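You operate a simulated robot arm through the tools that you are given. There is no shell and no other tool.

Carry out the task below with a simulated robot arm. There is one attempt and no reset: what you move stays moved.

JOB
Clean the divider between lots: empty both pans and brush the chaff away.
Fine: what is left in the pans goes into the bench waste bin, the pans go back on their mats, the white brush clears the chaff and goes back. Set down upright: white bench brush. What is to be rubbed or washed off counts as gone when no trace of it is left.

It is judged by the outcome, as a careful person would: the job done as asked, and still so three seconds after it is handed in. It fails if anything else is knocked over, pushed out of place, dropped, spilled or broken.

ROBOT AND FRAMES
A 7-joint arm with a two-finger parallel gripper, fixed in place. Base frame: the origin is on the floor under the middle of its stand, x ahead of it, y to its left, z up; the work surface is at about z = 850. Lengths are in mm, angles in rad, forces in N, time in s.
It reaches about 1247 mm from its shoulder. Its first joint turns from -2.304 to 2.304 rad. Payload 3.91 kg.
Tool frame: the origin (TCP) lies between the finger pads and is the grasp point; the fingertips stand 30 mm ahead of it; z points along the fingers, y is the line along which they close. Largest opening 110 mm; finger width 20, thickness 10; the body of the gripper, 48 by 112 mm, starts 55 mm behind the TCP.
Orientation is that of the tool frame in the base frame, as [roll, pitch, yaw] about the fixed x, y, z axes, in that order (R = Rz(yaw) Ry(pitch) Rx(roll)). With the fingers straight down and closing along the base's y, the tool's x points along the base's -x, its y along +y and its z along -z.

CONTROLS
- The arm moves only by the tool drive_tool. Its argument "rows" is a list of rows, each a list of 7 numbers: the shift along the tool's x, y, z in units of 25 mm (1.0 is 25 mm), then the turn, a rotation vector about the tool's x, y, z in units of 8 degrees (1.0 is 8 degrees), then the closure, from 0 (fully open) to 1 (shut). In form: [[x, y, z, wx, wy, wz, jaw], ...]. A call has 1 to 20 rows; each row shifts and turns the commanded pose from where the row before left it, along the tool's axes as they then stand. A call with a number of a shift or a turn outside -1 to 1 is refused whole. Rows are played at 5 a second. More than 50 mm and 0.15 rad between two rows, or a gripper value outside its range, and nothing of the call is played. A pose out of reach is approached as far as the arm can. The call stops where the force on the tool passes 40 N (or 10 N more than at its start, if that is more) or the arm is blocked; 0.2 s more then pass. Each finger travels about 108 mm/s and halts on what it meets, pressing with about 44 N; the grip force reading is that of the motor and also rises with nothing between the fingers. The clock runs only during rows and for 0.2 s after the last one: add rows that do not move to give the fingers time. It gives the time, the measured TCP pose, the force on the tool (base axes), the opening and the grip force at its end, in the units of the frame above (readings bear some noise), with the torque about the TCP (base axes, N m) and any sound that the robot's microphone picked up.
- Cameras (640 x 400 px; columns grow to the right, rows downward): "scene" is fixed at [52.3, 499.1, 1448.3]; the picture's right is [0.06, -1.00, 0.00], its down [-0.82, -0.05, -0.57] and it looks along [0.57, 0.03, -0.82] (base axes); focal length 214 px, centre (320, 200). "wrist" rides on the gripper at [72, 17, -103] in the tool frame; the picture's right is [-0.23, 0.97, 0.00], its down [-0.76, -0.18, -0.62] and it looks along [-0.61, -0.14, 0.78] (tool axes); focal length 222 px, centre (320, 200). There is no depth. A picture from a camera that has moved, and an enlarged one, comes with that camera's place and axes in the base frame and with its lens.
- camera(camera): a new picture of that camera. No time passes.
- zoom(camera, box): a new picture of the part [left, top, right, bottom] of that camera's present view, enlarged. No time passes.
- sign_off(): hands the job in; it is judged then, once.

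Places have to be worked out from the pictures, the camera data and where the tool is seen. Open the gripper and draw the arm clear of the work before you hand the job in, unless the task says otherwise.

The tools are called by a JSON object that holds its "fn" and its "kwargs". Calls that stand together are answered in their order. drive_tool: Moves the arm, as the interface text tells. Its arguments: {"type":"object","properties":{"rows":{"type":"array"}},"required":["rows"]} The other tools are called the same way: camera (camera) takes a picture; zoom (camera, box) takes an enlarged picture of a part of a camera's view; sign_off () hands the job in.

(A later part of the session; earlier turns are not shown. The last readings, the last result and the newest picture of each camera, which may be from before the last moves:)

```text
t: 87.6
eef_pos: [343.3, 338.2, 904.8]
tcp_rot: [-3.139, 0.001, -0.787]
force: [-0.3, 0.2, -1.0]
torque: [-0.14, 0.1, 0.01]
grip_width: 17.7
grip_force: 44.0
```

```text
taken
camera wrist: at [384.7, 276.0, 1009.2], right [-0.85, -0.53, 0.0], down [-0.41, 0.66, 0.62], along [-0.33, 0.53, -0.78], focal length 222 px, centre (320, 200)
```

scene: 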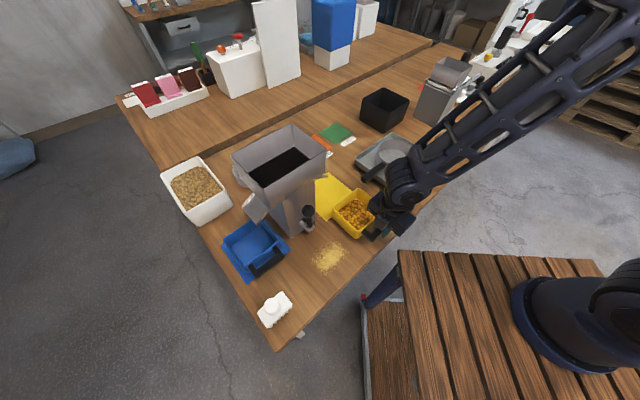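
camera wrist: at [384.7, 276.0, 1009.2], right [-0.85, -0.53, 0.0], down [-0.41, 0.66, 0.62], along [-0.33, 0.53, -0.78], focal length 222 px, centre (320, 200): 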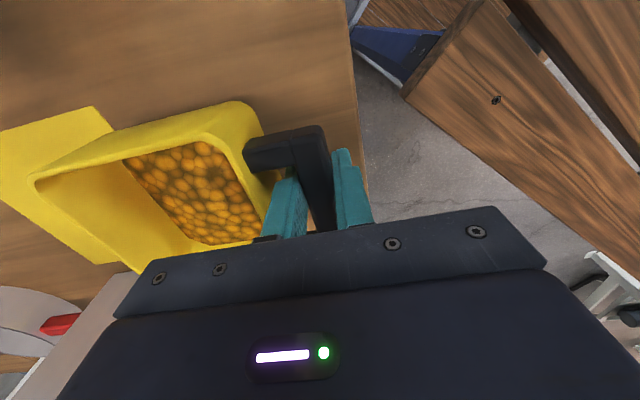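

The pan is clear of the chute and the mat stayed in place. I'll raise it to z≈1215 and begin travelling to the bin.

{"fn": "drive_tool", "kwargs": {"rows": [[0, 0, -0.4, 0, 0, 0, 1], [0, 0, -0.8, 0, 0, 0, 1], [0, 0, -1, 0, 0, 0, 1], [0, 0, -1, 0, 0, 0, 1], [0, 0, -1, 0, 0, 0, 1], [0, 0, -1, 0, 0, 0, 1], [0, 0, -1, 0, 0, 0, 1], [0, 0, -1, 0, 0, 0, 1], [0, 0, -1, 0, 0, 0, 1], [0, 0, -1, 0, 0, 0, 1], [0, 0, -1, 0, 0, 0, 1], [0, 0, -1, 0, 0, 0, 1], [0, 0, -0.8, 0, 0, 0, 1], [0, 0, -0.4, 0, 0, 0, 1], [0, 0, 0, 0, 0, 0, 1]]}}

{"fn": "camera", "kwargs": {"camera": "scene"}}

{"fn": "camera", "kwargs": {"camera": "wrist"}}

```text
t: 90.8
eef_pos: [343.9, 337.2, 1215.0]
tcp_rot: [-3.141, 0.0, -0.788]
force: [0.0, -0.2, -2.5]
torque: [-0.11, 0.08, -0.02]
grip_width: 17.6
grip_force: 43.8
```

```text
taken
```

scene: 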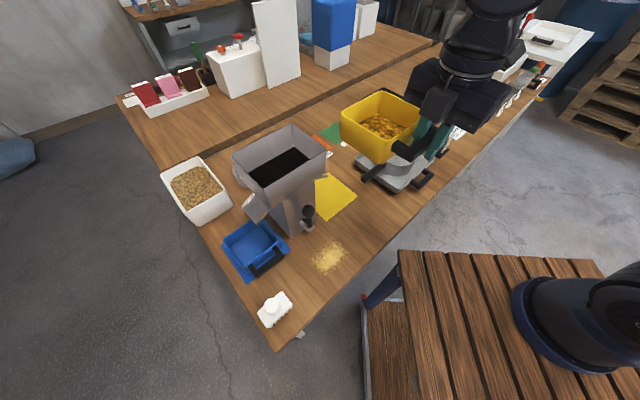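

```text
taken
camera wrist: at [383.8, 276.1, 1320.1], right [-0.85, -0.53, 0.0], down [-0.41, 0.66, 0.62], along [-0.33, 0.53, -0.78], focal length 222 px, centre (320, 200)
```

wrist: 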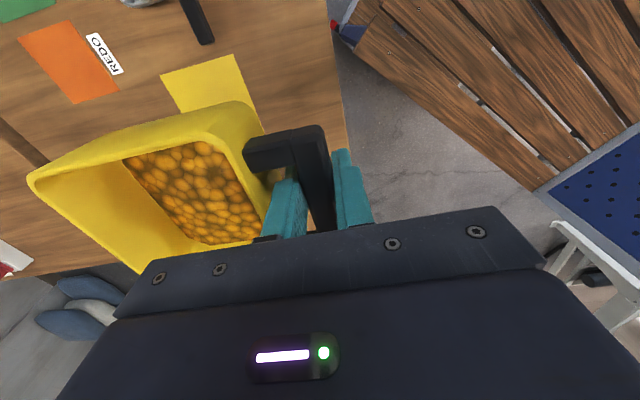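

The yellow pan is level and high, and the yellow mat is undisturbed. I'll travel to the bin.

{"fn": "drive_tool", "kwargs": {"rows": [[0.4, -0.214, 0, 0, 0, 0, 1], [0.7, -0.375, 0, 0, 0, 0, 1], [0.95, -0.509, 0, 0, 0, 0, 1], [0.95, -0.509, 0, 0, 0, 0, 1], [0.95, -0.509, 0, 0, 0, 0, 1], [0.95, -0.509, 0, 0, 0, 0, 1], [0.95, -0.509, 0, 0, 0, 0, 1], [0.95, -0.509, 0, 0, 0, 0, 1], [0.95, -0.509, 0, 0, 0, 0, 1], [0.95, -0.509, 0, 0, 0, 0, 1], [0.95, -0.509, 0, 0, 0, 0, 1], [0.95, -0.509, 0, 0, 0, 0, 1], [0.95, -0.509, 0, 0, 0, 0, 1], [0.95, -0.509, 0, 0, 0, 0, 1], [0.95, -0.509, 0, 0, 0, 0, 1], [0.95, -0.509, 0, 0, 0, 0, 1], [0.95, -0.509, 0, 0, 0, 0, 1], [0.95, -0.509, 0, 0, 0, 0, 1], [0.7, -0.375, 0, 0, 0, 0, 1], [0.4, -0.214, 0, 0, 0, 0, 1]]}}

{"fn": "camera", "kwargs": {"camera": "scene"}}

{"fn": "camera", "kwargs": {"camera": "wrist"}}

```text
t: 95.0
eef_pos: [816.4, 192.8, 1216.9]
tcp_rot: [-3.139, 0.002, -0.787]
force: [-0.8, 0.1, -2.0]
torque: [-0.14, 0.07, 0.0]
grip_width: 17.4
grip_force: 44.2
```

```text
taken
```

scene: 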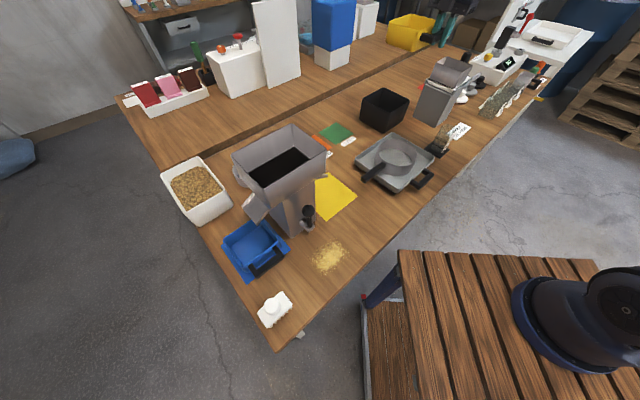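

```text
taken
camera wrist: at [856.3, 131.6, 1321.0], right [-0.85, -0.53, 0.0], down [-0.41, 0.66, 0.62], along [-0.33, 0.53, -0.78], focal length 222 px, centre (320, 200)
```

wrist: 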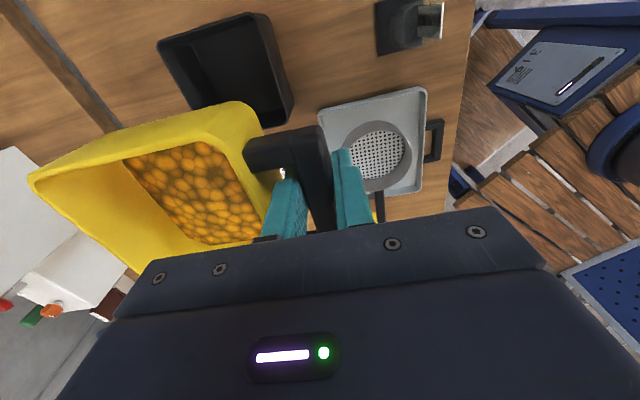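

The wrist camera now sees the whole bin opening. I'll zoom to measure it accurately and check for the seed already inside.

{"fn": "zoom", "kwargs": {"camera": "wrist", "box": [130, 0, 320, 140]}}

```text
2.86 times, centred on (225, 70) of wrist
camera zoom: at [856.3, 131.6, 1321.0], right [-0.85, -0.53, 0.0], down [-0.41, 0.66, 0.62], along [-0.33, 0.53, -0.78], focal length 635 px, centre (591, 571)
```

zoom: 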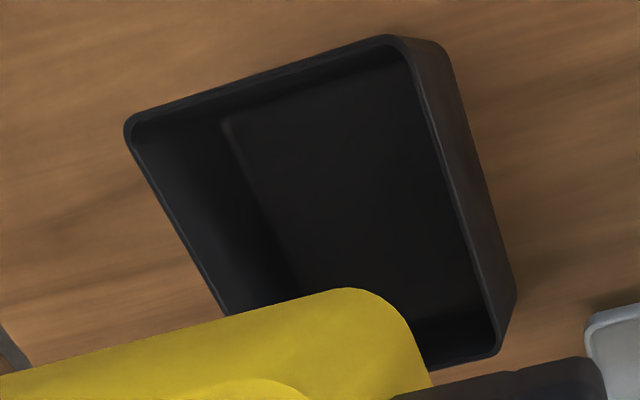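

The bin interior looks very dark. I'll zoom further to see whether the seed from the blue pan is on its floor, and check the bench and floor around it.

{"fn": "zoom", "kwargs": {"camera": "wrist", "box": [190, 20, 290, 115]}}

{"fn": "zoom", "kwargs": {"camera": "scene", "box": [340, 60, 560, 200]}}

{"fn": "zoom", "kwargs": {"camera": "scene", "box": [340, 140, 640, 340]}}

```text
4.21 times, centred on (240, 68) of wrist
camera zoom: at [856.3, 131.6, 1321.0], right [-0.85, -0.53, 0.0], down [-0.41, 0.66, 0.62], along [-0.33, 0.53, -0.78], focal length 935 px, centre (657, 758)
```

zoom: 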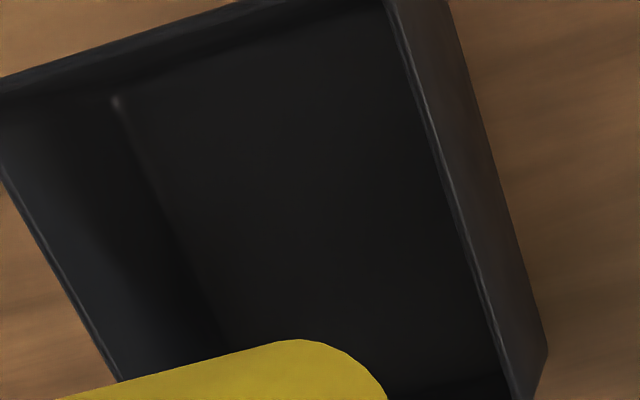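

```text
2.86 times, centred on (450, 130) of scene
camera zoom: at [52.3, 499.1, 1448.3], right [0.06, -1.0, 0.0], down [-0.82, -0.05, -0.57], along [0.57, 0.03, -0.82], focal length 613 px, centre (-51, 400)
```

zoom: 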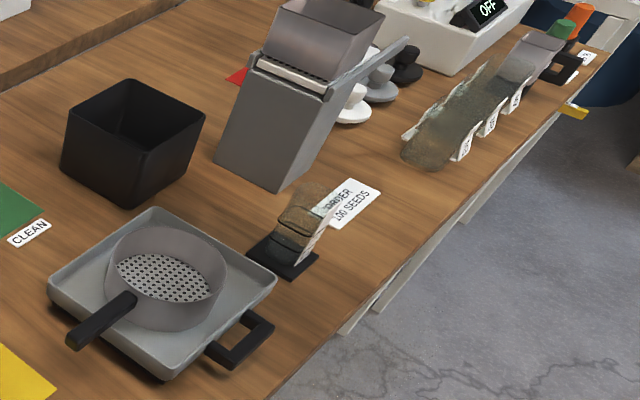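

```text
2.00 times, centred on (490, 240) of scene
camera zoom: at [52.3, 499.1, 1448.3], right [0.06, -1.0, 0.0], down [-0.82, -0.05, -0.57], along [0.57, 0.03, -0.82], focal length 429 px, centre (-20, 120)
```

zoom: 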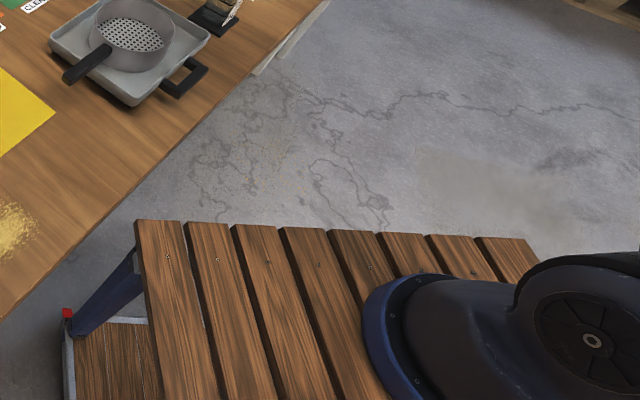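

The bin rim measures u 396–540 and v 781–921, so its centre agrees with my earlier estimate. The bench is free of spilled seed. I'll complete the approach and lower the yellow pan to z≈1045, as for the blue one.

{"fn": "drive_tool", "kwargs": {"rows": [[0.4, -0.225, 0, 0, 0, 0, 1], [0.7, -0.395, 0, 0, 0, 0, 1], [0.9, -0.508, 0, 0, 0, 0, 1], [0.9, -0.508, 0, 0, 0, 0, 1], [0.56, -0.316, 0, 0, 0, 0, 1], [0, 0, 0.5, 0, 0, 0, 1], [0, 0, 0.9, 0, 0, 0, 1], [0, 0, 1, 0, 0, 0, 1], [0, 0, 1, 0, 0, 0, 1], [0, 0, 1, 0, 0, 0, 1], [0, 0, 1, 0, 0, 0, 1], [0, 0, 0.9, 0, 0, 0, 1], [0, 0, 0.5, 0, 0, 0, 1], [0, 0, 0, 0, 0, 0, 1]]}}

{"fn": "zoom", "kwargs": {"camera": "scene", "box": [310, 20, 510, 160]}}

{"fn": "camera", "kwargs": {"camera": "wrist"}}

```text
t: 98.0
eef_pos: [912.5, 166.0, 1044.4]
tcp_rot: [-3.139, 0.0, -0.786]
force: [0.1, 0.6, -1.8]
torque: [-0.12, 0.07, 0.0]
grip_width: 17.7
grip_force: 44.0
```

```text
2.86 times, centred on (410, 90) of scene
camera zoom: at [52.3, 499.1, 1448.3], right [0.06, -1.0, 0.0], down [-0.82, -0.05, -0.57], along [0.57, 0.03, -0.82], focal length 613 px, centre (63, 514)
```

zoom: 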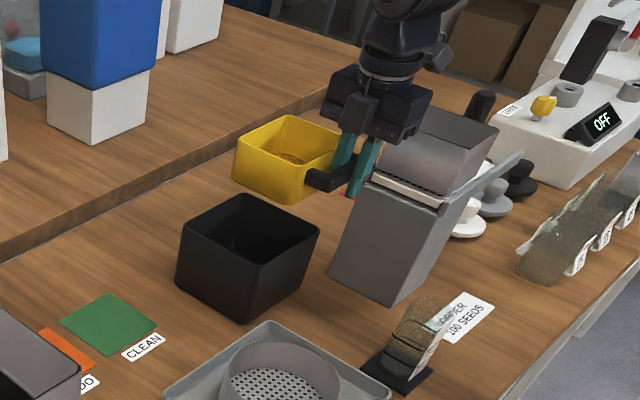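

```text
taken
camera wrist: at [951.4, 104.3, 1149.0], right [-0.85, -0.53, 0.0], down [-0.41, 0.66, 0.62], along [-0.33, 0.53, -0.78], focal length 222 px, centre (320, 200)
```

wrist: 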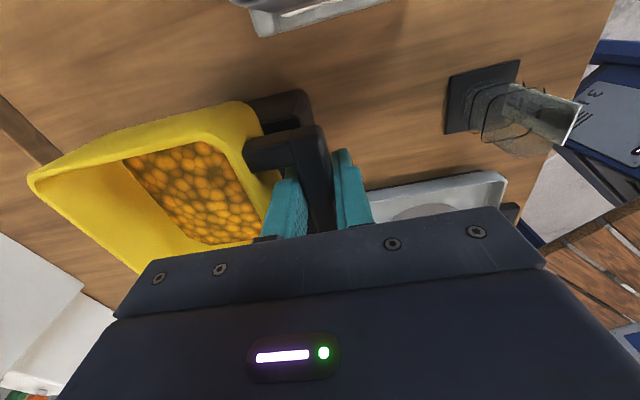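

The pan is over the bin with its lip at the middle, and the camera is on the upper side this time. I'll tip slowly about the lip, first 40°.

{"fn": "drive_tool", "kwargs": {"rows": [[0.003, 0, -0.154, 0, 0.5, 0, 1], [0.003, 0, -0.154, 0, 0.5, 0, 1], [0.003, 0, -0.154, 0, 0.5, 0, 1], [0.003, 0, -0.154, 0, 0.5, 0, 1], [0.003, 0, -0.154, 0, 0.5, 0, 1], [0.003, 0, -0.154, 0, 0.5, 0, 1], [0.003, 0, -0.154, 0, 0.5, 0, 1], [0.003, 0, -0.154, 0, 0.5, 0, 1], [0.003, 0, -0.154, 0, 0.5, 0, 1], [0.003, 0, -0.154, 0, 0.5, 0, 1], [0, 0, 0, 0, 0, 0, 1]]}}

{"fn": "camera", "kwargs": {"camera": "scene"}}

{"fn": "camera", "kwargs": {"camera": "wrist"}}

```text
t: 100.4
eef_pos: [904.5, 172.1, 1083.0]
tcp_rot: [-3.14, -0.699, -0.789]
force: [-0.7, 0.0, -2.2]
torque: [-0.07, 0.1, 0.02]
grip_width: 17.7
grip_force: 43.8
```

```text
taken
```

scene: 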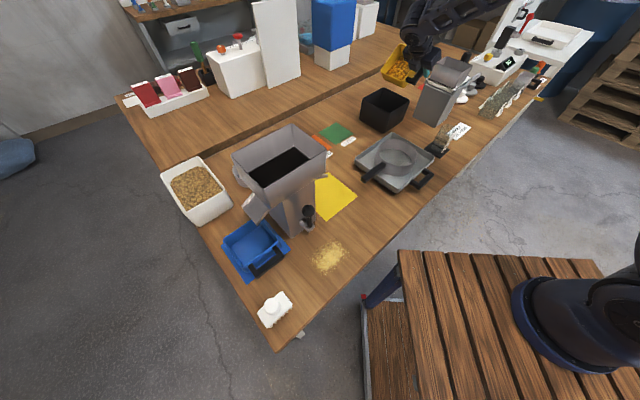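

```text
taken
camera wrist: at [885.2, 170.3, 1209.7], right [-0.81, -0.56, -0.15], down [-0.57, 0.82, -0.01], along [0.13, 0.07, -0.99], focal length 222 px, centre (320, 200)
```

wrist: 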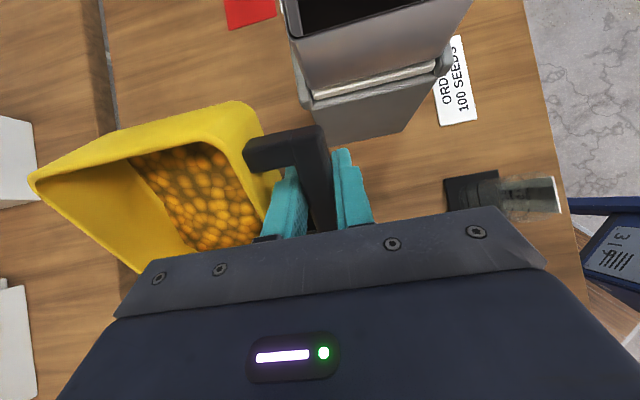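

Things look clear at 40°. I'll continue to about 76°.

{"fn": "drive_tool", "kwargs": {"rows": [[0.003, 0, -0.154, 0, 0.5, 0, 1], [0.003, 0, -0.154, 0, 0.5, 0, 1], [0.003, 0, -0.154, 0, 0.5, 0, 1], [0.003, 0, -0.154, 0, 0.5, 0, 1], [0.003, 0, -0.154, 0, 0.5, 0, 1], [0.003, 0, -0.154, 0, 0.5, 0, 1], [0.003, 0, -0.154, 0, 0.5, 0, 1], [0.003, 0, -0.154, 0, 0.5, 0, 1], [0.003, 0, -0.154, 0, 0.5, 0, 1], [0, 0, 0, 0, 0, 0, 1]]}}

{"fn": "camera", "kwargs": {"camera": "scene"}}

{"fn": "camera", "kwargs": {"camera": "wrist"}}

```text
t: 102.6
eef_pos: [884.5, 194.5, 1102.5]
tcp_rot: [-3.137, -1.326, -0.793]
force: [0.2, 0.3, -1.3]
torque: [-0.04, 0.11, 0.01]
grip_width: 17.6
grip_force: 44.3
```

```text
taken
```

scene: 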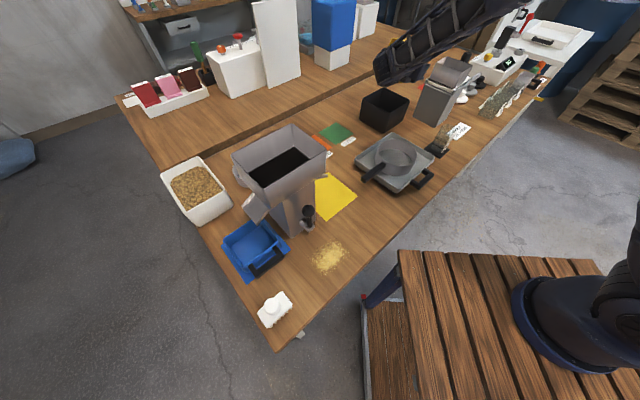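

```text
taken
camera wrist: at [815.4, 242.9, 1199.3], right [-0.73, -0.65, -0.22], down [-0.43, 0.68, -0.59], along [0.53, -0.33, -0.78], focal length 222 px, centre (320, 200)
```

wrist: 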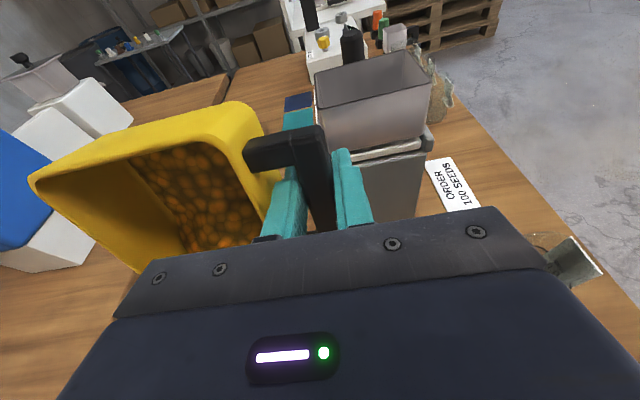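

At 76° the contents still hold, and the arm posture is well clear. I'll tip on to about 96° and watch the flow.

{"fn": "drive_tool", "kwargs": {"rows": [[0.003, 0, -0.154, 0, 0.5, 0, 1], [0.003, 0, -0.154, 0, 0.5, 0, 1], [0.003, 0, -0.154, 0, 0.5, 0, 1], [0.003, 0, -0.154, 0, 0.5, 0, 1], [0.003, 0, -0.154, 0, 0.5, 0, 1]]}}

{"fn": "camera", "kwargs": {"camera": "scene"}}

{"fn": "camera", "kwargs": {"camera": "wrist"}}

```text
t: 103.8
eef_pos: [870.2, 206.5, 1104.6]
tcp_rot: [-0.018, -1.466, 2.37]
force: [-0.6, -0.2, -1.4]
torque: [-0.08, 0.1, -0.01]
grip_width: 17.6
grip_force: 44.5
```

```text
taken
```

scene: 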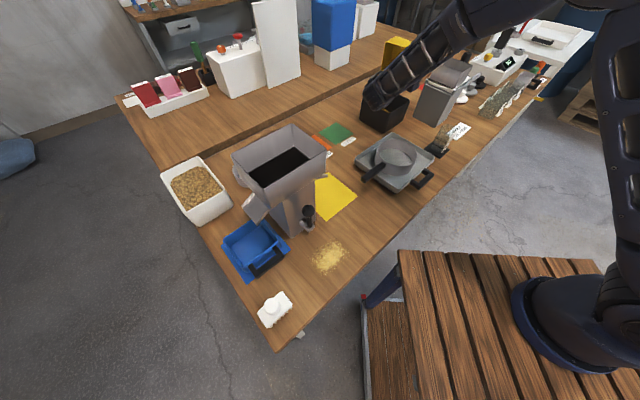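

```text
taken
camera wrist: at [781.0, 275.0, 1166.9], right [-0.67, -0.7, -0.23], down [-0.25, 0.51, -0.82], along [0.69, -0.5, -0.52], focal length 222 px, centre (320, 200)
```

wrist: 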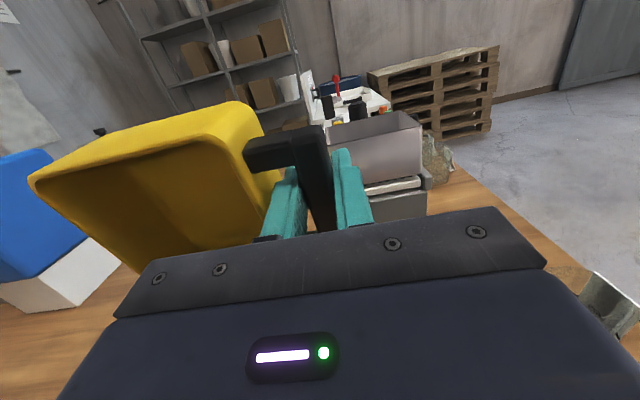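

The pan appears to have emptied between 76° and 96°. I'll tip 8° more, pause briefly, and look inside.

{"fn": "drive_tool", "kwargs": {"rows": [[0.003, 0, -0.154, 0, 0.5, 0, 1], [0.003, 0, -0.154, 0, 0.5, 0, 1], [0, 0, 0, 0, 0, 0, 1], [0, 0, 0, 0, 0, 0, 1], [0, 0, 0, 0, 0, 0, 1]]}}

{"fn": "zoom", "kwargs": {"camera": "wrist", "box": [0, 80, 320, 290]}}

{"fn": "zoom", "kwargs": {"camera": "scene", "box": [320, 20, 520, 180]}}

```text
t: 105.0
eef_pos: [865.5, 212.1, 1104.8]
tcp_rot: [-0.006, -1.328, 2.359]
force: [-0.5, 0.5, -0.8]
torque: [-0.07, 0.11, 0.0]
grip_width: 17.7
grip_force: 43.5
```

```text
1.90 times, centred on (160, 185) of wrist
camera zoom: at [771.2, 285.6, 1151.0], right [-0.65, -0.73, -0.22], down [-0.17, 0.42, -0.89], along [0.74, -0.54, -0.4], focal length 423 px, centre (625, 229)
```

zoom: 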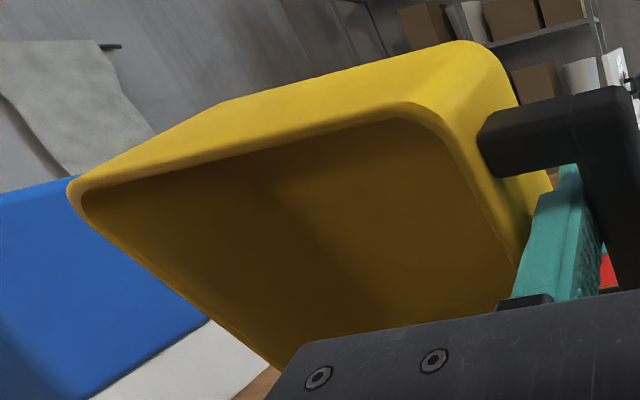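

```text
2.50 times, centred on (420, 100) of scene
camera zoom: at [52.3, 499.1, 1448.3], right [0.06, -1.0, 0.0], down [-0.82, -0.05, -0.57], along [0.57, 0.03, -0.82], focal length 536 px, centre (70, 450)
```

zoom: 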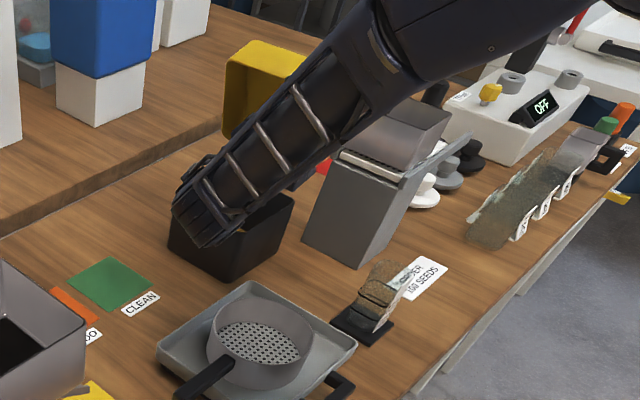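

The yellow pan is empty. I'll tip it back level about the same pivot and rise.

{"fn": "drive_tool", "kwargs": {"rows": [[-0.014, 0, 0.153, 0, -0.5, 0, 1], [-0.014, 0, 0.153, 0, -0.5, 0, 1], [-0.038, 0, 0.305, 0, -1, 0, 1], [-0.038, 0, 0.305, 0, -1, 0, 1], [-0.038, 0, 0.305, 0, -1, 0, 1], [-0.038, 0, 0.305, 0, -1, 0, 1], [-0.038, 0, 0.305, 0, -1, 0, 1], [-0.038, 0, 0.305, 0, -1, 0, 1], [-0.038, 0, 0.305, 0, -1, 0, 1], [-0.038, 0, 0.305, 0, -1, 0, 1], [-0.038, 0, 0.305, 0, -1, 0, 1], [-0.038, 0, 0.305, 0, -1, 0, 1], [-0.038, 0, 0.305, 0, -1, 0, 1], [-0.038, 0, 0.305, 0, -1, 0, 1], [0, 0, 0, 0, 0, 0, 1], [0, 0, -0.5, 0, 0, 0, 1], [0, 0, -1, 0, 0, 0, 1], [0, 0, -1, 0, 0, 0, 1], [0, 0, -1, 0, 0, 0, 1], [0, 0, 0, 0, 0, 0, 1]]}}

{"fn": "camera", "kwargs": {"camera": "scene"}}

{"fn": "camera", "kwargs": {"camera": "wrist"}}

```text
t: 109.2
eef_pos: [911.8, 166.0, 1134.6]
tcp_rot: [-3.14, 0.001, -0.787]
force: [-0.5, 0.8, -1.6]
torque: [-0.1, 0.09, -0.01]
grip_width: 17.3
grip_force: 44.4
```

```text
taken
```

scene: 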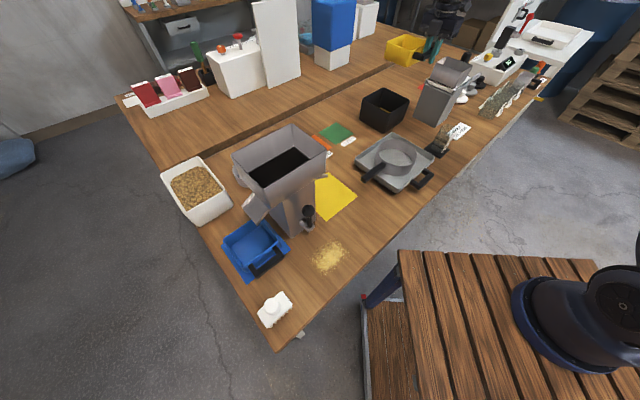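

```text
taken
camera wrist: at [950.6, 105.2, 1239.2], right [-0.85, -0.53, 0.0], down [-0.41, 0.66, 0.62], along [-0.33, 0.53, -0.78], focal length 222 px, centre (320, 200)
```

wrist: 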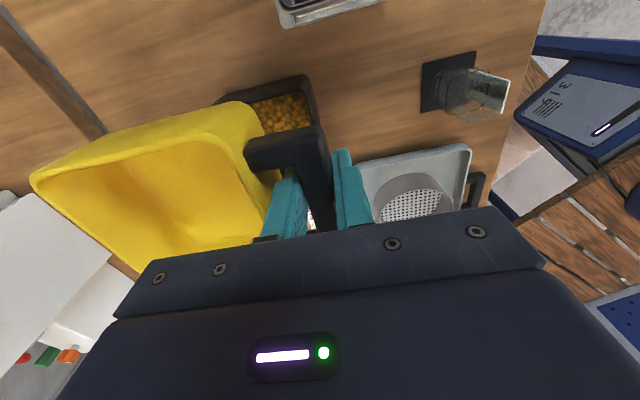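

Seed is now clearly visible in the bin. I'll zoom in to see how much is there, because after the first pour I could not see any.

{"fn": "zoom", "kwargs": {"camera": "wrist", "box": [200, 60, 340, 150]}}

{"fn": "zoom", "kwargs": {"camera": "scene", "box": [350, 80, 430, 140]}}

```text
4.44 times, centred on (270, 105) of wrist
camera zoom: at [950.6, 105.2, 1239.2], right [-0.85, -0.53, 0.0], down [-0.41, 0.66, 0.62], along [-0.33, 0.53, -0.78], focal length 987 px, centre (542, 622)
```

zoom: 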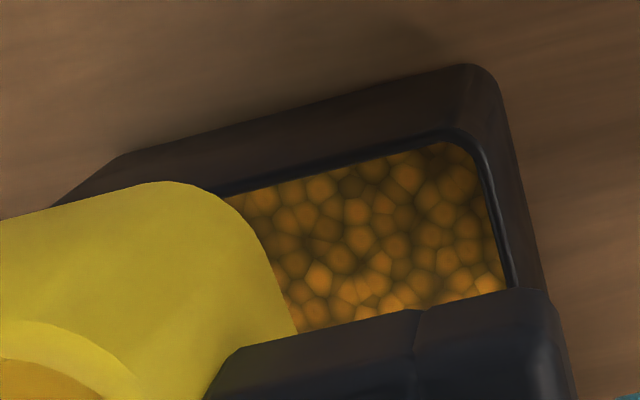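

```text
6.67 times, centred on (390, 110) of scene
camera zoom: at [52.3, 499.1, 1448.3], right [0.06, -1.0, 0.0], down [-0.82, -0.05, -0.57], along [0.57, 0.03, -0.82], focal length 1430 px, centre (-147, 800)
```

zoom: 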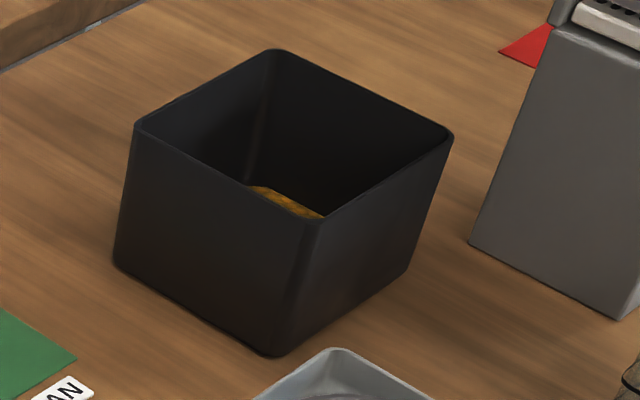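

Seed from this pour lies in the bin. On the way back I'll stop at the same viewpoint as before to see the whole bin floor.

{"fn": "drive_tool", "kwargs": {"rows": [[0, 0, -0.8, 0, 0, 0, 1], [0, 0, -1, 0, 0, 0, 1], [0, 0, -1, 0, 0, 0, 1], [0, 0, -0.5, 0, 0, 0, 1], [-0.5, 0.28, 0, 0, 0, 0, 1], [-0.9, 0.51, 0, 0, 0, 0, 1], [-0.95, 0.535, 0, 0, 0, 0, 1], [-0.7, 0.39, 0, 0, 0, 0, 1], [-0.4, 0.225, 0, 0, 0, 0, 1], [0, 0, 0, 0, 0, 0, 1]]}}

{"fn": "camera", "kwargs": {"camera": "wrist"}}

{"fn": "zoom", "kwargs": {"camera": "wrist", "box": [130, 0, 320, 140]}}

{"fn": "zoom", "kwargs": {"camera": "scene", "box": [320, 60, 500, 200]}}

```text
t: 111.4
eef_pos: [815.5, 191.8, 1217.6]
tcp_rot: [-3.139, 0.001, -0.786]
force: [0.0, 0.0, -2.0]
torque: [-0.1, 0.1, 0.02]
grip_width: 17.6
grip_force: 44.3
```

```text
taken
camera wrist: at [855.9, 129.9, 1322.7], right [-0.85, -0.53, 0.0], down [-0.41, 0.66, 0.62], along [-0.33, 0.53, -0.78], focal length 222 px, centre (320, 200)
```

wrist: 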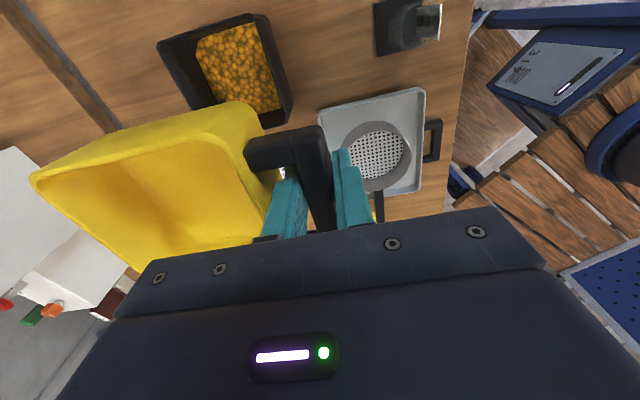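

```text
2.86 times, centred on (225, 70) of wrist
camera zoom: at [855.9, 129.9, 1322.7], right [-0.85, -0.53, 0.0], down [-0.41, 0.66, 0.62], along [-0.33, 0.53, -0.78], focal length 635 px, centre (591, 571)
```

zoom: 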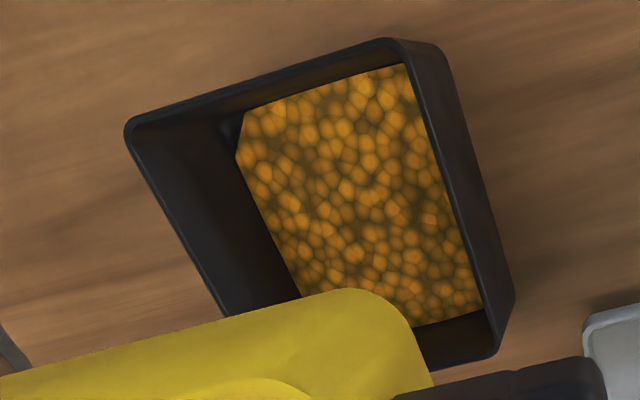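

```text
2.86 times, centred on (410, 130) of scene
camera zoom: at [52.3, 499.1, 1448.3], right [0.06, -1.0, 0.0], down [-0.82, -0.05, -0.57], along [0.57, 0.03, -0.82], focal length 613 px, centre (63, 400)
```

zoom: 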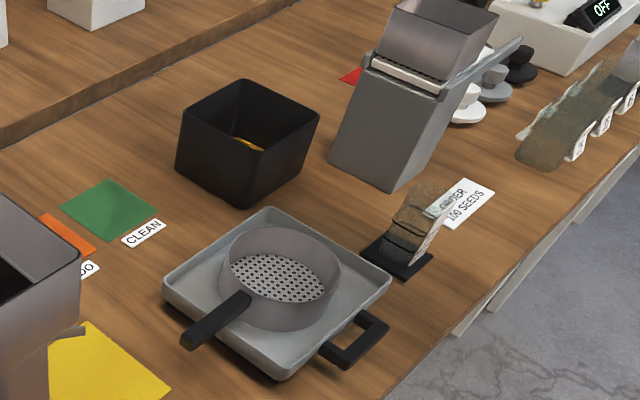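

The bin now holds an even layer of seed and nothing lies around it. I'll carry the empty yellow pan back along the same path to the point in front of its mat.

{"fn": "drive_tool", "kwargs": {"rows": [[-0.4, 0.211, 0, 0, 0, 0, 1], [-0.7, 0.37, 0, 0, 0, 0, 1], [-0.95, 0.502, 0, 0, 0, 0, 1], [-0.95, 0.502, 0, 0, 0, 0, 1], [-0.95, 0.502, 0, 0, 0, 0, 1], [-0.95, 0.502, 0, 0, 0, 0, 1], [-0.95, 0.502, 0, 0, 0, 0, 1], [-0.95, 0.502, 0, 0, 0, 0, 1], [-0.95, 0.502, 0, 0, 0, 0, 1], [-0.95, 0.502, 0, 0, 0, 0, 1], [-0.95, 0.502, 0, 0, 0, 0, 1], [-0.95, 0.502, 0, 0, 0, 0, 1], [-0.95, 0.502, 0, 0, 0, 0, 1], [-0.95, 0.502, 0, 0, 0, 0, 1], [-0.95, 0.502, 0, 0, 0, 0, 1], [-0.95, 0.502, 0, 0, 0, 0, 1], [-0.95, 0.502, 0, 0, 0, 0, 1], [-0.95, 0.502, 0, 0, 0, 0, 1], [-0.7, 0.37, 0, 0, 0, 0, 1], [-0.43, 0.227, 0, 0, 0, 0, 1]]}}

{"fn": "drive_tool", "kwargs": {"rows": [[0, 0, 0.4, 0, 0, 0, 1], [0, 0, 0.8, 0, 0, 0, 1], [0, 0, 1, 0, 0, 0, 1], [0, 0, 1, 0, 0, 0, 1], [0, 0, 1, 0, 0, 0, 1], [0, 0, 1, 0, 0, 0, 1], [0, 0, 1, 0, 0, 0, 1], [0, 0, 1, 0, 0, 0, 1], [0, 0, 1, 0, 0, 0, 1], [0, 0, 1, 0, 0, 0, 1], [0, 0, 0.8, 0, 0, 0, 1], [0, 0, 0.4, 0, 0, 0, 1], [0, 0, 0, 0, 0, 0, 1], [0, 0, 0, 0, 0, 0, 1]]}}

{"fn": "camera", "kwargs": {"camera": "scene"}}

{"fn": "camera", "kwargs": {"camera": "wrist"}}

```text
t: 115.6
eef_pos: [343.4, 337.7, 1215.3]
tcp_rot: [-3.139, 0.001, -0.788]
force: [0.8, 1.0, -1.8]
torque: [-0.06, 0.1, -0.02]
grip_width: 17.6
grip_force: 44.1
```

```text
t: 118.6
eef_pos: [344.4, 336.7, 960.2]
tcp_rot: [-3.14, 0.0, -0.786]
force: [-0.3, -0.4, -1.7]
torque: [-0.06, 0.06, -0.01]
grip_width: 17.2
grip_force: 44.2
```

```text
taken
```

scene: 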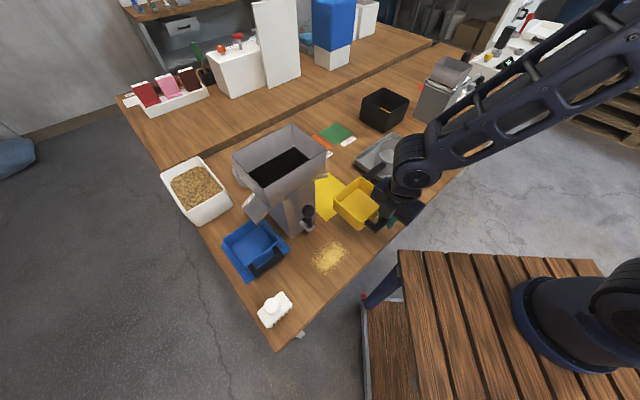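

```text
taken
camera wrist: at [385.3, 276.0, 1063.8], right [-0.85, -0.53, 0.0], down [-0.41, 0.66, 0.62], along [-0.33, 0.53, -0.78], focal length 222 px, centre (320, 200)
```

wrist: 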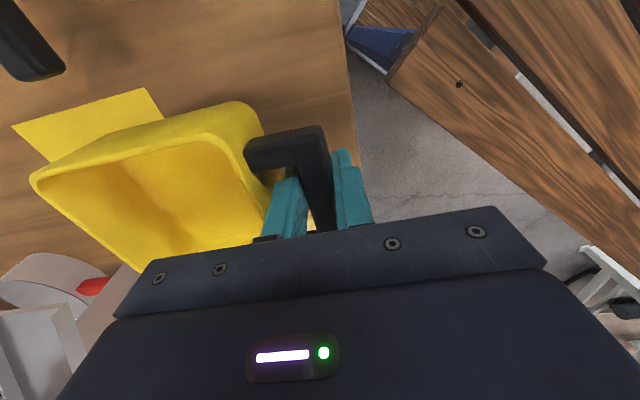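

I'm in front of the yellow mat. I'll lower to z≈905 and slide the pan back in under the chute.

{"fn": "drive_tool", "kwargs": {"rows": [[0, 0, 0.6, 0, 0, 0, 1], [0, 0, 0.8, 0, 0, 0, 1], [0, 0, 0.6, 0, 0, 0, 1], [0, 0, 0.2, 0, 0, 0, 1], [0, -0.3, 0, 0, 0, 0, 1], [0, -0.6, 0, 0, 0, 0, 1], [0, -0.75, 0, 0, 0, 0, 1], [0, -0.75, 0, 0, 0, 0, 1], [0, -0.75, 0, 0, 0, 0, 1], [0, -0.75, 0, 0, 0, 0, 1], [0, -0.75, 0, 0, 0, 0, 1], [0, -0.5, 0, 0, 0, 0, 1], [0, -0.27, 0, 0, 0, 0, 1], [0, 0, 0, 0, 0, 0, 1], [0, 0, 0, 0, 0, 0, 1]]}}

{"fn": "camera", "kwargs": {"camera": "wrist"}}

{"fn": "zoom", "kwargs": {"camera": "scene", "box": [240, 80, 420, 230]}}

```text
t: 121.8
eef_pos: [441.7, 435.1, 901.9]
tcp_rot: [-3.14, 0.0, -0.787]
force: [0.5, -0.7, -0.5]
torque: [-0.14, 0.05, 0.03]
grip_width: 17.5
grip_force: 44.1
```

```text
taken
camera wrist: at [480.7, 374.0, 1007.0], right [-0.85, -0.53, 0.0], down [-0.41, 0.66, 0.62], along [-0.33, 0.53, -0.78], focal length 222 px, centre (320, 200)
```

wrist: 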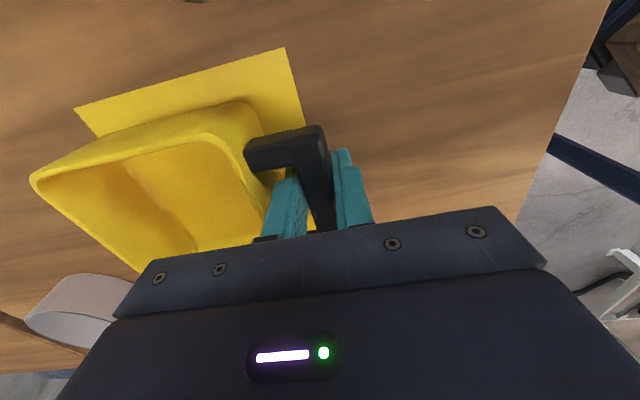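

```text
2.67 times, centred on (330, 155) of scene
camera zoom: at [52.3, 499.1, 1448.3], right [0.06, -1.0, 0.0], down [-0.82, -0.05, -0.57], along [0.57, 0.03, -0.82], focal length 572 px, centre (293, 320)
```

zoom: 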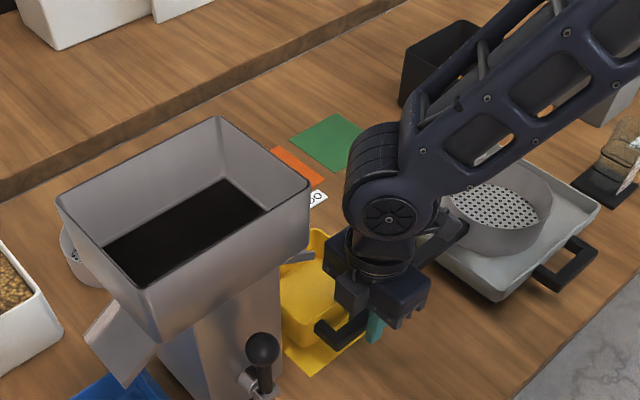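

The pan is about 3 mm too far back compared with its original place. I'll trim that and lower it gently toward the mat.

{"fn": "drive_tool", "kwargs": {"rows": [[0, 0.11, 0, 0, 0, 0, 1], [0, 0, 0.15, 0, 0, 0, 1], [0, 0, 0.15, 0, 0, 0, 1], [0, 0, 0, 0, 0, 0, 1]]}}

```text
t: 122.8
eef_pos: [439.5, 435.2, 895.6]
tcp_rot: [-3.141, 0.0, -0.787]
force: [-0.2, -0.6, -2.4]
torque: [-0.08, 0.08, -0.03]
grip_width: 17.4
grip_force: 44.0
```

It's not down yet. I'll continue in small steps to contact.

{"fn": "drive_tool", "kwargs": {"rows": [[0, 0.04, 0.06, 0, 0, 0, 1], [0, 0, 0.05, 0, 0, 0, 1], [0, 0, 0, 0, 0, 0, 1]]}}

{"fn": "drive_tool", "kwargs": {"rows": [[0, 0, 0.05, 0, 0, 0, 1], [0, 0, 0.03, 0, 0, 0, 1], [0, 0, 0, 0, 0, 0, 1]]}}

```text
t: 123.6
eef_pos: [436.8, 434.2, 893.1]
tcp_rot: [-3.14, -0.001, -0.785]
force: [0.8, -0.7, -2.3]
torque: [-0.1, 0.09, -0.03]
grip_width: 17.8
grip_force: 44.3
```

```text
t: 124.4
eef_pos: [438.1, 434.2, 891.8]
tcp_rot: [-3.141, 0.0, -0.788]
force: [0.0, -2.0, 12.8]
torque: [0.5, 0.17, 0.01]
grip_width: 17.3
grip_force: 44.2
```

The pan has touched down at about 13 N. I'll open the fingers to 26 mm and check.

{"fn": "drive_tool", "kwargs": {"rows": [[0, 0, 0, 0, 0, 0, 0.92], [0, 0, 0, 0, 0, 0, 0.85], [0, 0, 0, 0, 0, 0, 0.764], [0, 0, 0, 0, 0, 0, 0.764]]}}

{"fn": "zoom", "kwargs": {"camera": "wrist", "box": [240, 80, 400, 210]}}

```text
t: 125.4
eef_pos: [436.3, 434.3, 890.9]
tcp_rot: [-3.141, 0.0, -0.788]
force: [-0.2, -0.3, -0.3]
torque: [-0.01, -0.01, 0.01]
grip_width: 26.0
grip_force: 0.1
```

```text
3.08 times, centred on (320, 145) of wrist
camera zoom: at [477.4, 372.0, 995.4], right [-0.85, -0.53, 0.0], down [-0.41, 0.66, 0.62], along [-0.33, 0.53, -0.78], focal length 684 px, centre (320, 369)
```

zoom: 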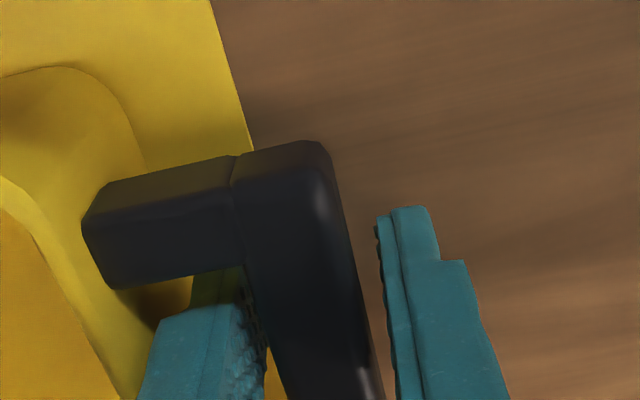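

The pan sits as it did originally. I'll rise straight up and check it in the scene view.

{"fn": "drive_tool", "kwargs": {"rows": [[0, 0, -0.3, 0, 0, 0, 0.764], [0, 0, -0.6, 0, 0, 0, 0.764], [0, 0, -0.9, 0, 0, 0, 0.764], [0, 0, -1, 0, 0, 0, 0.764], [0, 0, -1, 0, 0, 0, 0.764], [0, 0, -1, 0, 0, 0, 0.764], [0, 0, -1, 0, 0, 0, 0.764], [0, 0, -1, 0, 0, 0, 0.764], [0, 0, -1, 0, 0, 0, 0.764], [0, 0, -1, 0, 0, 0, 0.764], [0, 0, -1, 0, 0, 0, 0.764], [0, 0, -0.8, 0, 0, 0, 0.764], [0, 0, -0.4, 0, 0, 0, 0.764], [0, 0, 0, 0, 0, 0, 0.5]]}}

{"fn": "camera", "kwargs": {"camera": "scene"}}

{"fn": "zoom", "kwargs": {"camera": "scene", "box": [290, 150, 390, 230]}}

{"fn": "camera", "kwargs": {"camera": "wrist"}}

```text
t: 128.4
eef_pos: [438.1, 431.4, 1165.5]
tcp_rot: [-3.14, 0.0, -0.786]
force: [0.5, 0.3, -0.5]
torque: [-0.02, 0.0, -0.03]
grip_width: 55.0
grip_force: 0.0
```

```text
taken
```

scene: 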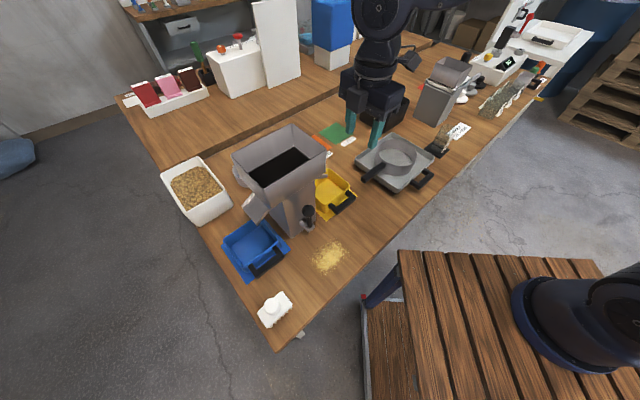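

```text
5.00 times, centred on (340, 190) of scene
camera zoom: at [52.3, 499.1, 1448.3], right [0.06, -1.0, 0.0], down [-0.82, -0.05, -0.57], along [0.57, 0.03, -0.82], focal length 1072 px, centre (220, 250)
```

zoom: 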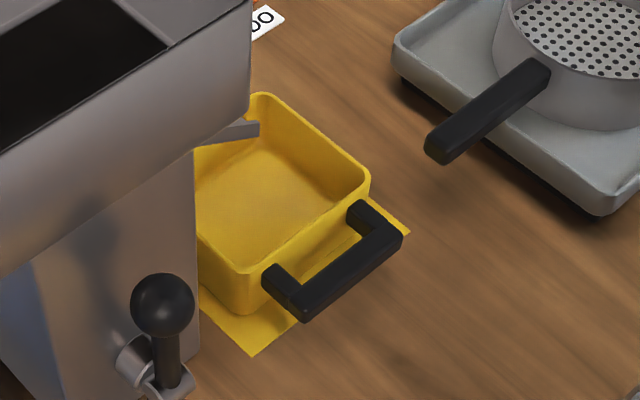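

```text
taken
camera wrist: at [477.8, 369.9, 1269.2], right [-0.85, -0.53, 0.0], down [-0.41, 0.66, 0.62], along [-0.33, 0.53, -0.78], focal length 222 px, centre (320, 200)
```

wrist: 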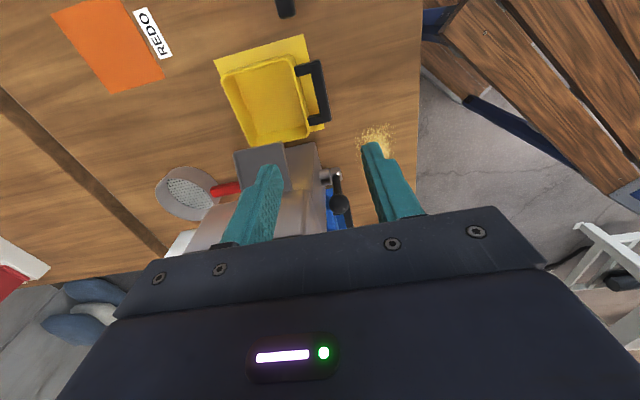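

The yellow pan is back on its mat, empty. Next is the brush. To keep the gripper clear of the divider's lever while sweeping, I'll turn it so it closes along the brush's long side, then move above the brush.

{"fn": "drive_tool", "kwargs": {"rows": [[0, 0, 0, 0, 0, 0.9375, 0.5], [0, 0, 0, 0, 0, 0.9375, 0.5], [0, 0, 0, 0, 0, 0.9375, 0.3], [0, 0, 0, 0, 0, 0.9375, 0], [0, 0, 0, 0, 0, 0.9375, 0], [0, 0, 0, 0, 0, 0.9375, 0], [0, 0, 0, 0, 0, 0.9375, 0], [0, 0, 0, 0, 0, 0.9375, 0], [0, 0, 0, 0, 0, 0.9375, 0], [0, 0, 0, 0, 0, 0.9375, 0], [0, 0, 0, 0, 0, 0.9375, 0], [0, 0, 0, 0, 0, 0.9375, 0], [0, 0, 0, 0, 0, 0, 0]]}}

{"fn": "drive_tool", "kwargs": {"rows": [[0.2, 0.6, 0, 0, 0, 0, 0], [0.26, 0.95, 0, 0, 0, 0, 0], [0.26, 0.95, 0, 0, 0, 0, 0], [0.26, 0.95, 0, 0, 0, 0, 0], [0.26, 0.95, 0, 0, 0, 0, 0], [0.26, 0.95, 0, 0, 0, 0, 0], [0.26, 0.95, 0, 0, 0, 0, 0], [0.26, 0.95, 0, 0, 0, 0, 0], [0.26, 0.95, 0, 0, 0, 0, 0], [0.26, 0.95, 0, 0, 0, 0, 0], [0.26, 0.95, 0, 0, 0, 0, 0], [0.26, 0.95, 0, 0, 0, 0, 0], [0.26, 0.95, 0, 0, 0, 0, 0], [0.26, 0.95, 0, 0, 0, 0, 0], [0.26, 0.95, 0, 0, 0, 0, 0], [0.2, 0.6, 0, 0, 0, 0, 0], [0, 0, 0, 0, 0, 0, 0]]}}

{"fn": "camera", "kwargs": {"camera": "scene"}}

{"fn": "camera", "kwargs": {"camera": "wrist"}}

```text
t: 131.2
eef_pos: [436.8, 432.5, 1165.6]
tcp_rot: [3.141, 0.004, -2.36]
force: [0.4, 0.4, 0.5]
torque: [-0.05, -0.03, -0.01]
grip_width: 110.3
grip_force: 0.0
```

```text
t: 134.8
eef_pos: [111.2, 618.6, 1164.4]
tcp_rot: [-3.141, 0.002, -2.359]
force: [0.9, 0.6, 0.4]
torque: [0.0, 0.02, 0.03]
grip_width: 110.0
grip_force: 0.1
```

```text
taken
```

scene: 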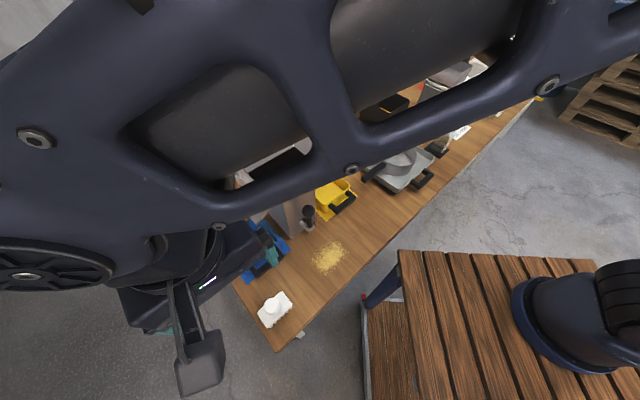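

```text
taken
camera wrist: at [48.3, 581.0, 1269.3], right [-0.53, 0.85, 0.0], down [0.66, 0.41, 0.62], along [0.53, 0.33, -0.78], focal length 222 px, centre (320, 200)
```

wrist: 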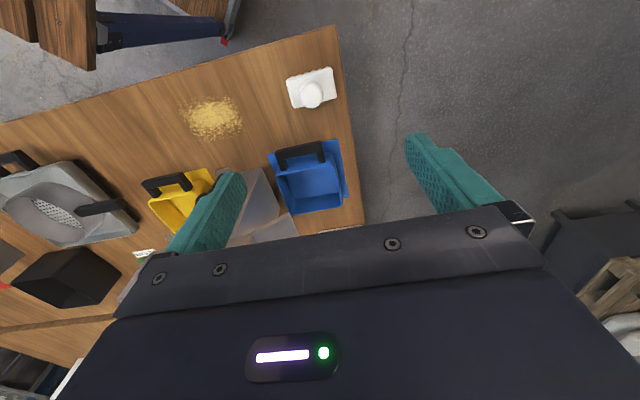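

The brush sits near the point under the tool. I'll descend 100 mm and measure it closely.

{"fn": "drive_tool", "kwargs": {"rows": [[0, 0, 0.6, 0, 0, 0, 0], [0, 0, 0.9, 0, 0, 0, 0], [0, 0, 0.9, 0, 0, 0, 0], [0, 0, 0.9, 0, 0, 0, 0], [0, 0, 0.7, 0, 0, 0, 0], [0, 0, 0, 0, 0, 0, 0]]}}

{"fn": "camera", "kwargs": {"camera": "wrist"}}

{"fn": "zoom", "kwargs": {"camera": "wrist", "box": [240, 40, 380, 150]}}

{"fn": "zoom", "kwargs": {"camera": "scene", "box": [240, 270, 320, 350]}}

```text
t: 136.2
eef_pos: [111.0, 620.3, 1067.0]
tcp_rot: [3.141, 0.002, -2.359]
force: [0.1, 0.3, 0.4]
torque: [0.01, -0.01, -0.01]
grip_width: 110.1
grip_force: 0.1
```

```text
taken
camera wrist: at [48.0, 582.0, 1170.7], right [-0.53, 0.85, 0.0], down [0.66, 0.41, 0.62], along [0.53, 0.33, -0.78], focal length 222 px, centre (320, 200)
```

wrist: 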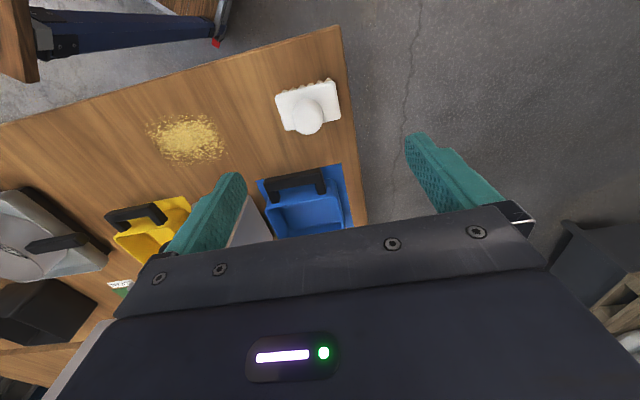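

```text
3.64 times, centred on (310, 95) of wrist
camera zoom: at [48.0, 582.0, 1170.7], right [-0.53, 0.85, 0.0], down [0.66, 0.41, 0.62], along [0.53, 0.33, -0.78], focal length 808 px, centre (356, 582)
```

zoom: 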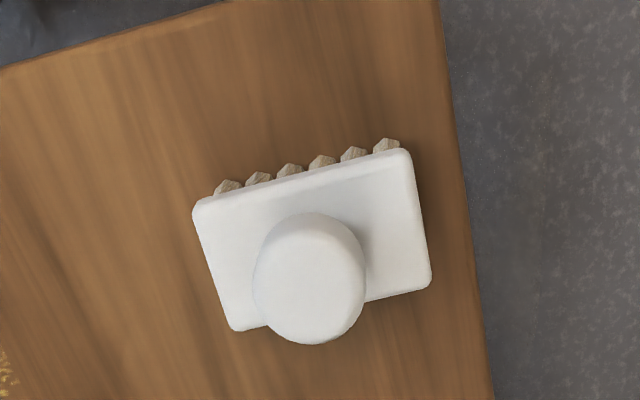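

```text
5.00 times, centred on (280, 310) of scene
camera zoom: at [52.3, 499.1, 1448.3], right [0.06, -1.0, 0.0], down [-0.82, -0.05, -0.57], along [0.57, 0.03, -0.82], focal length 1072 px, centre (520, -350)
```

zoom: 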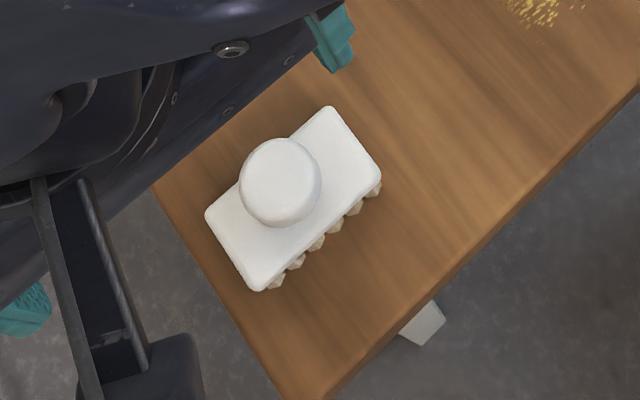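

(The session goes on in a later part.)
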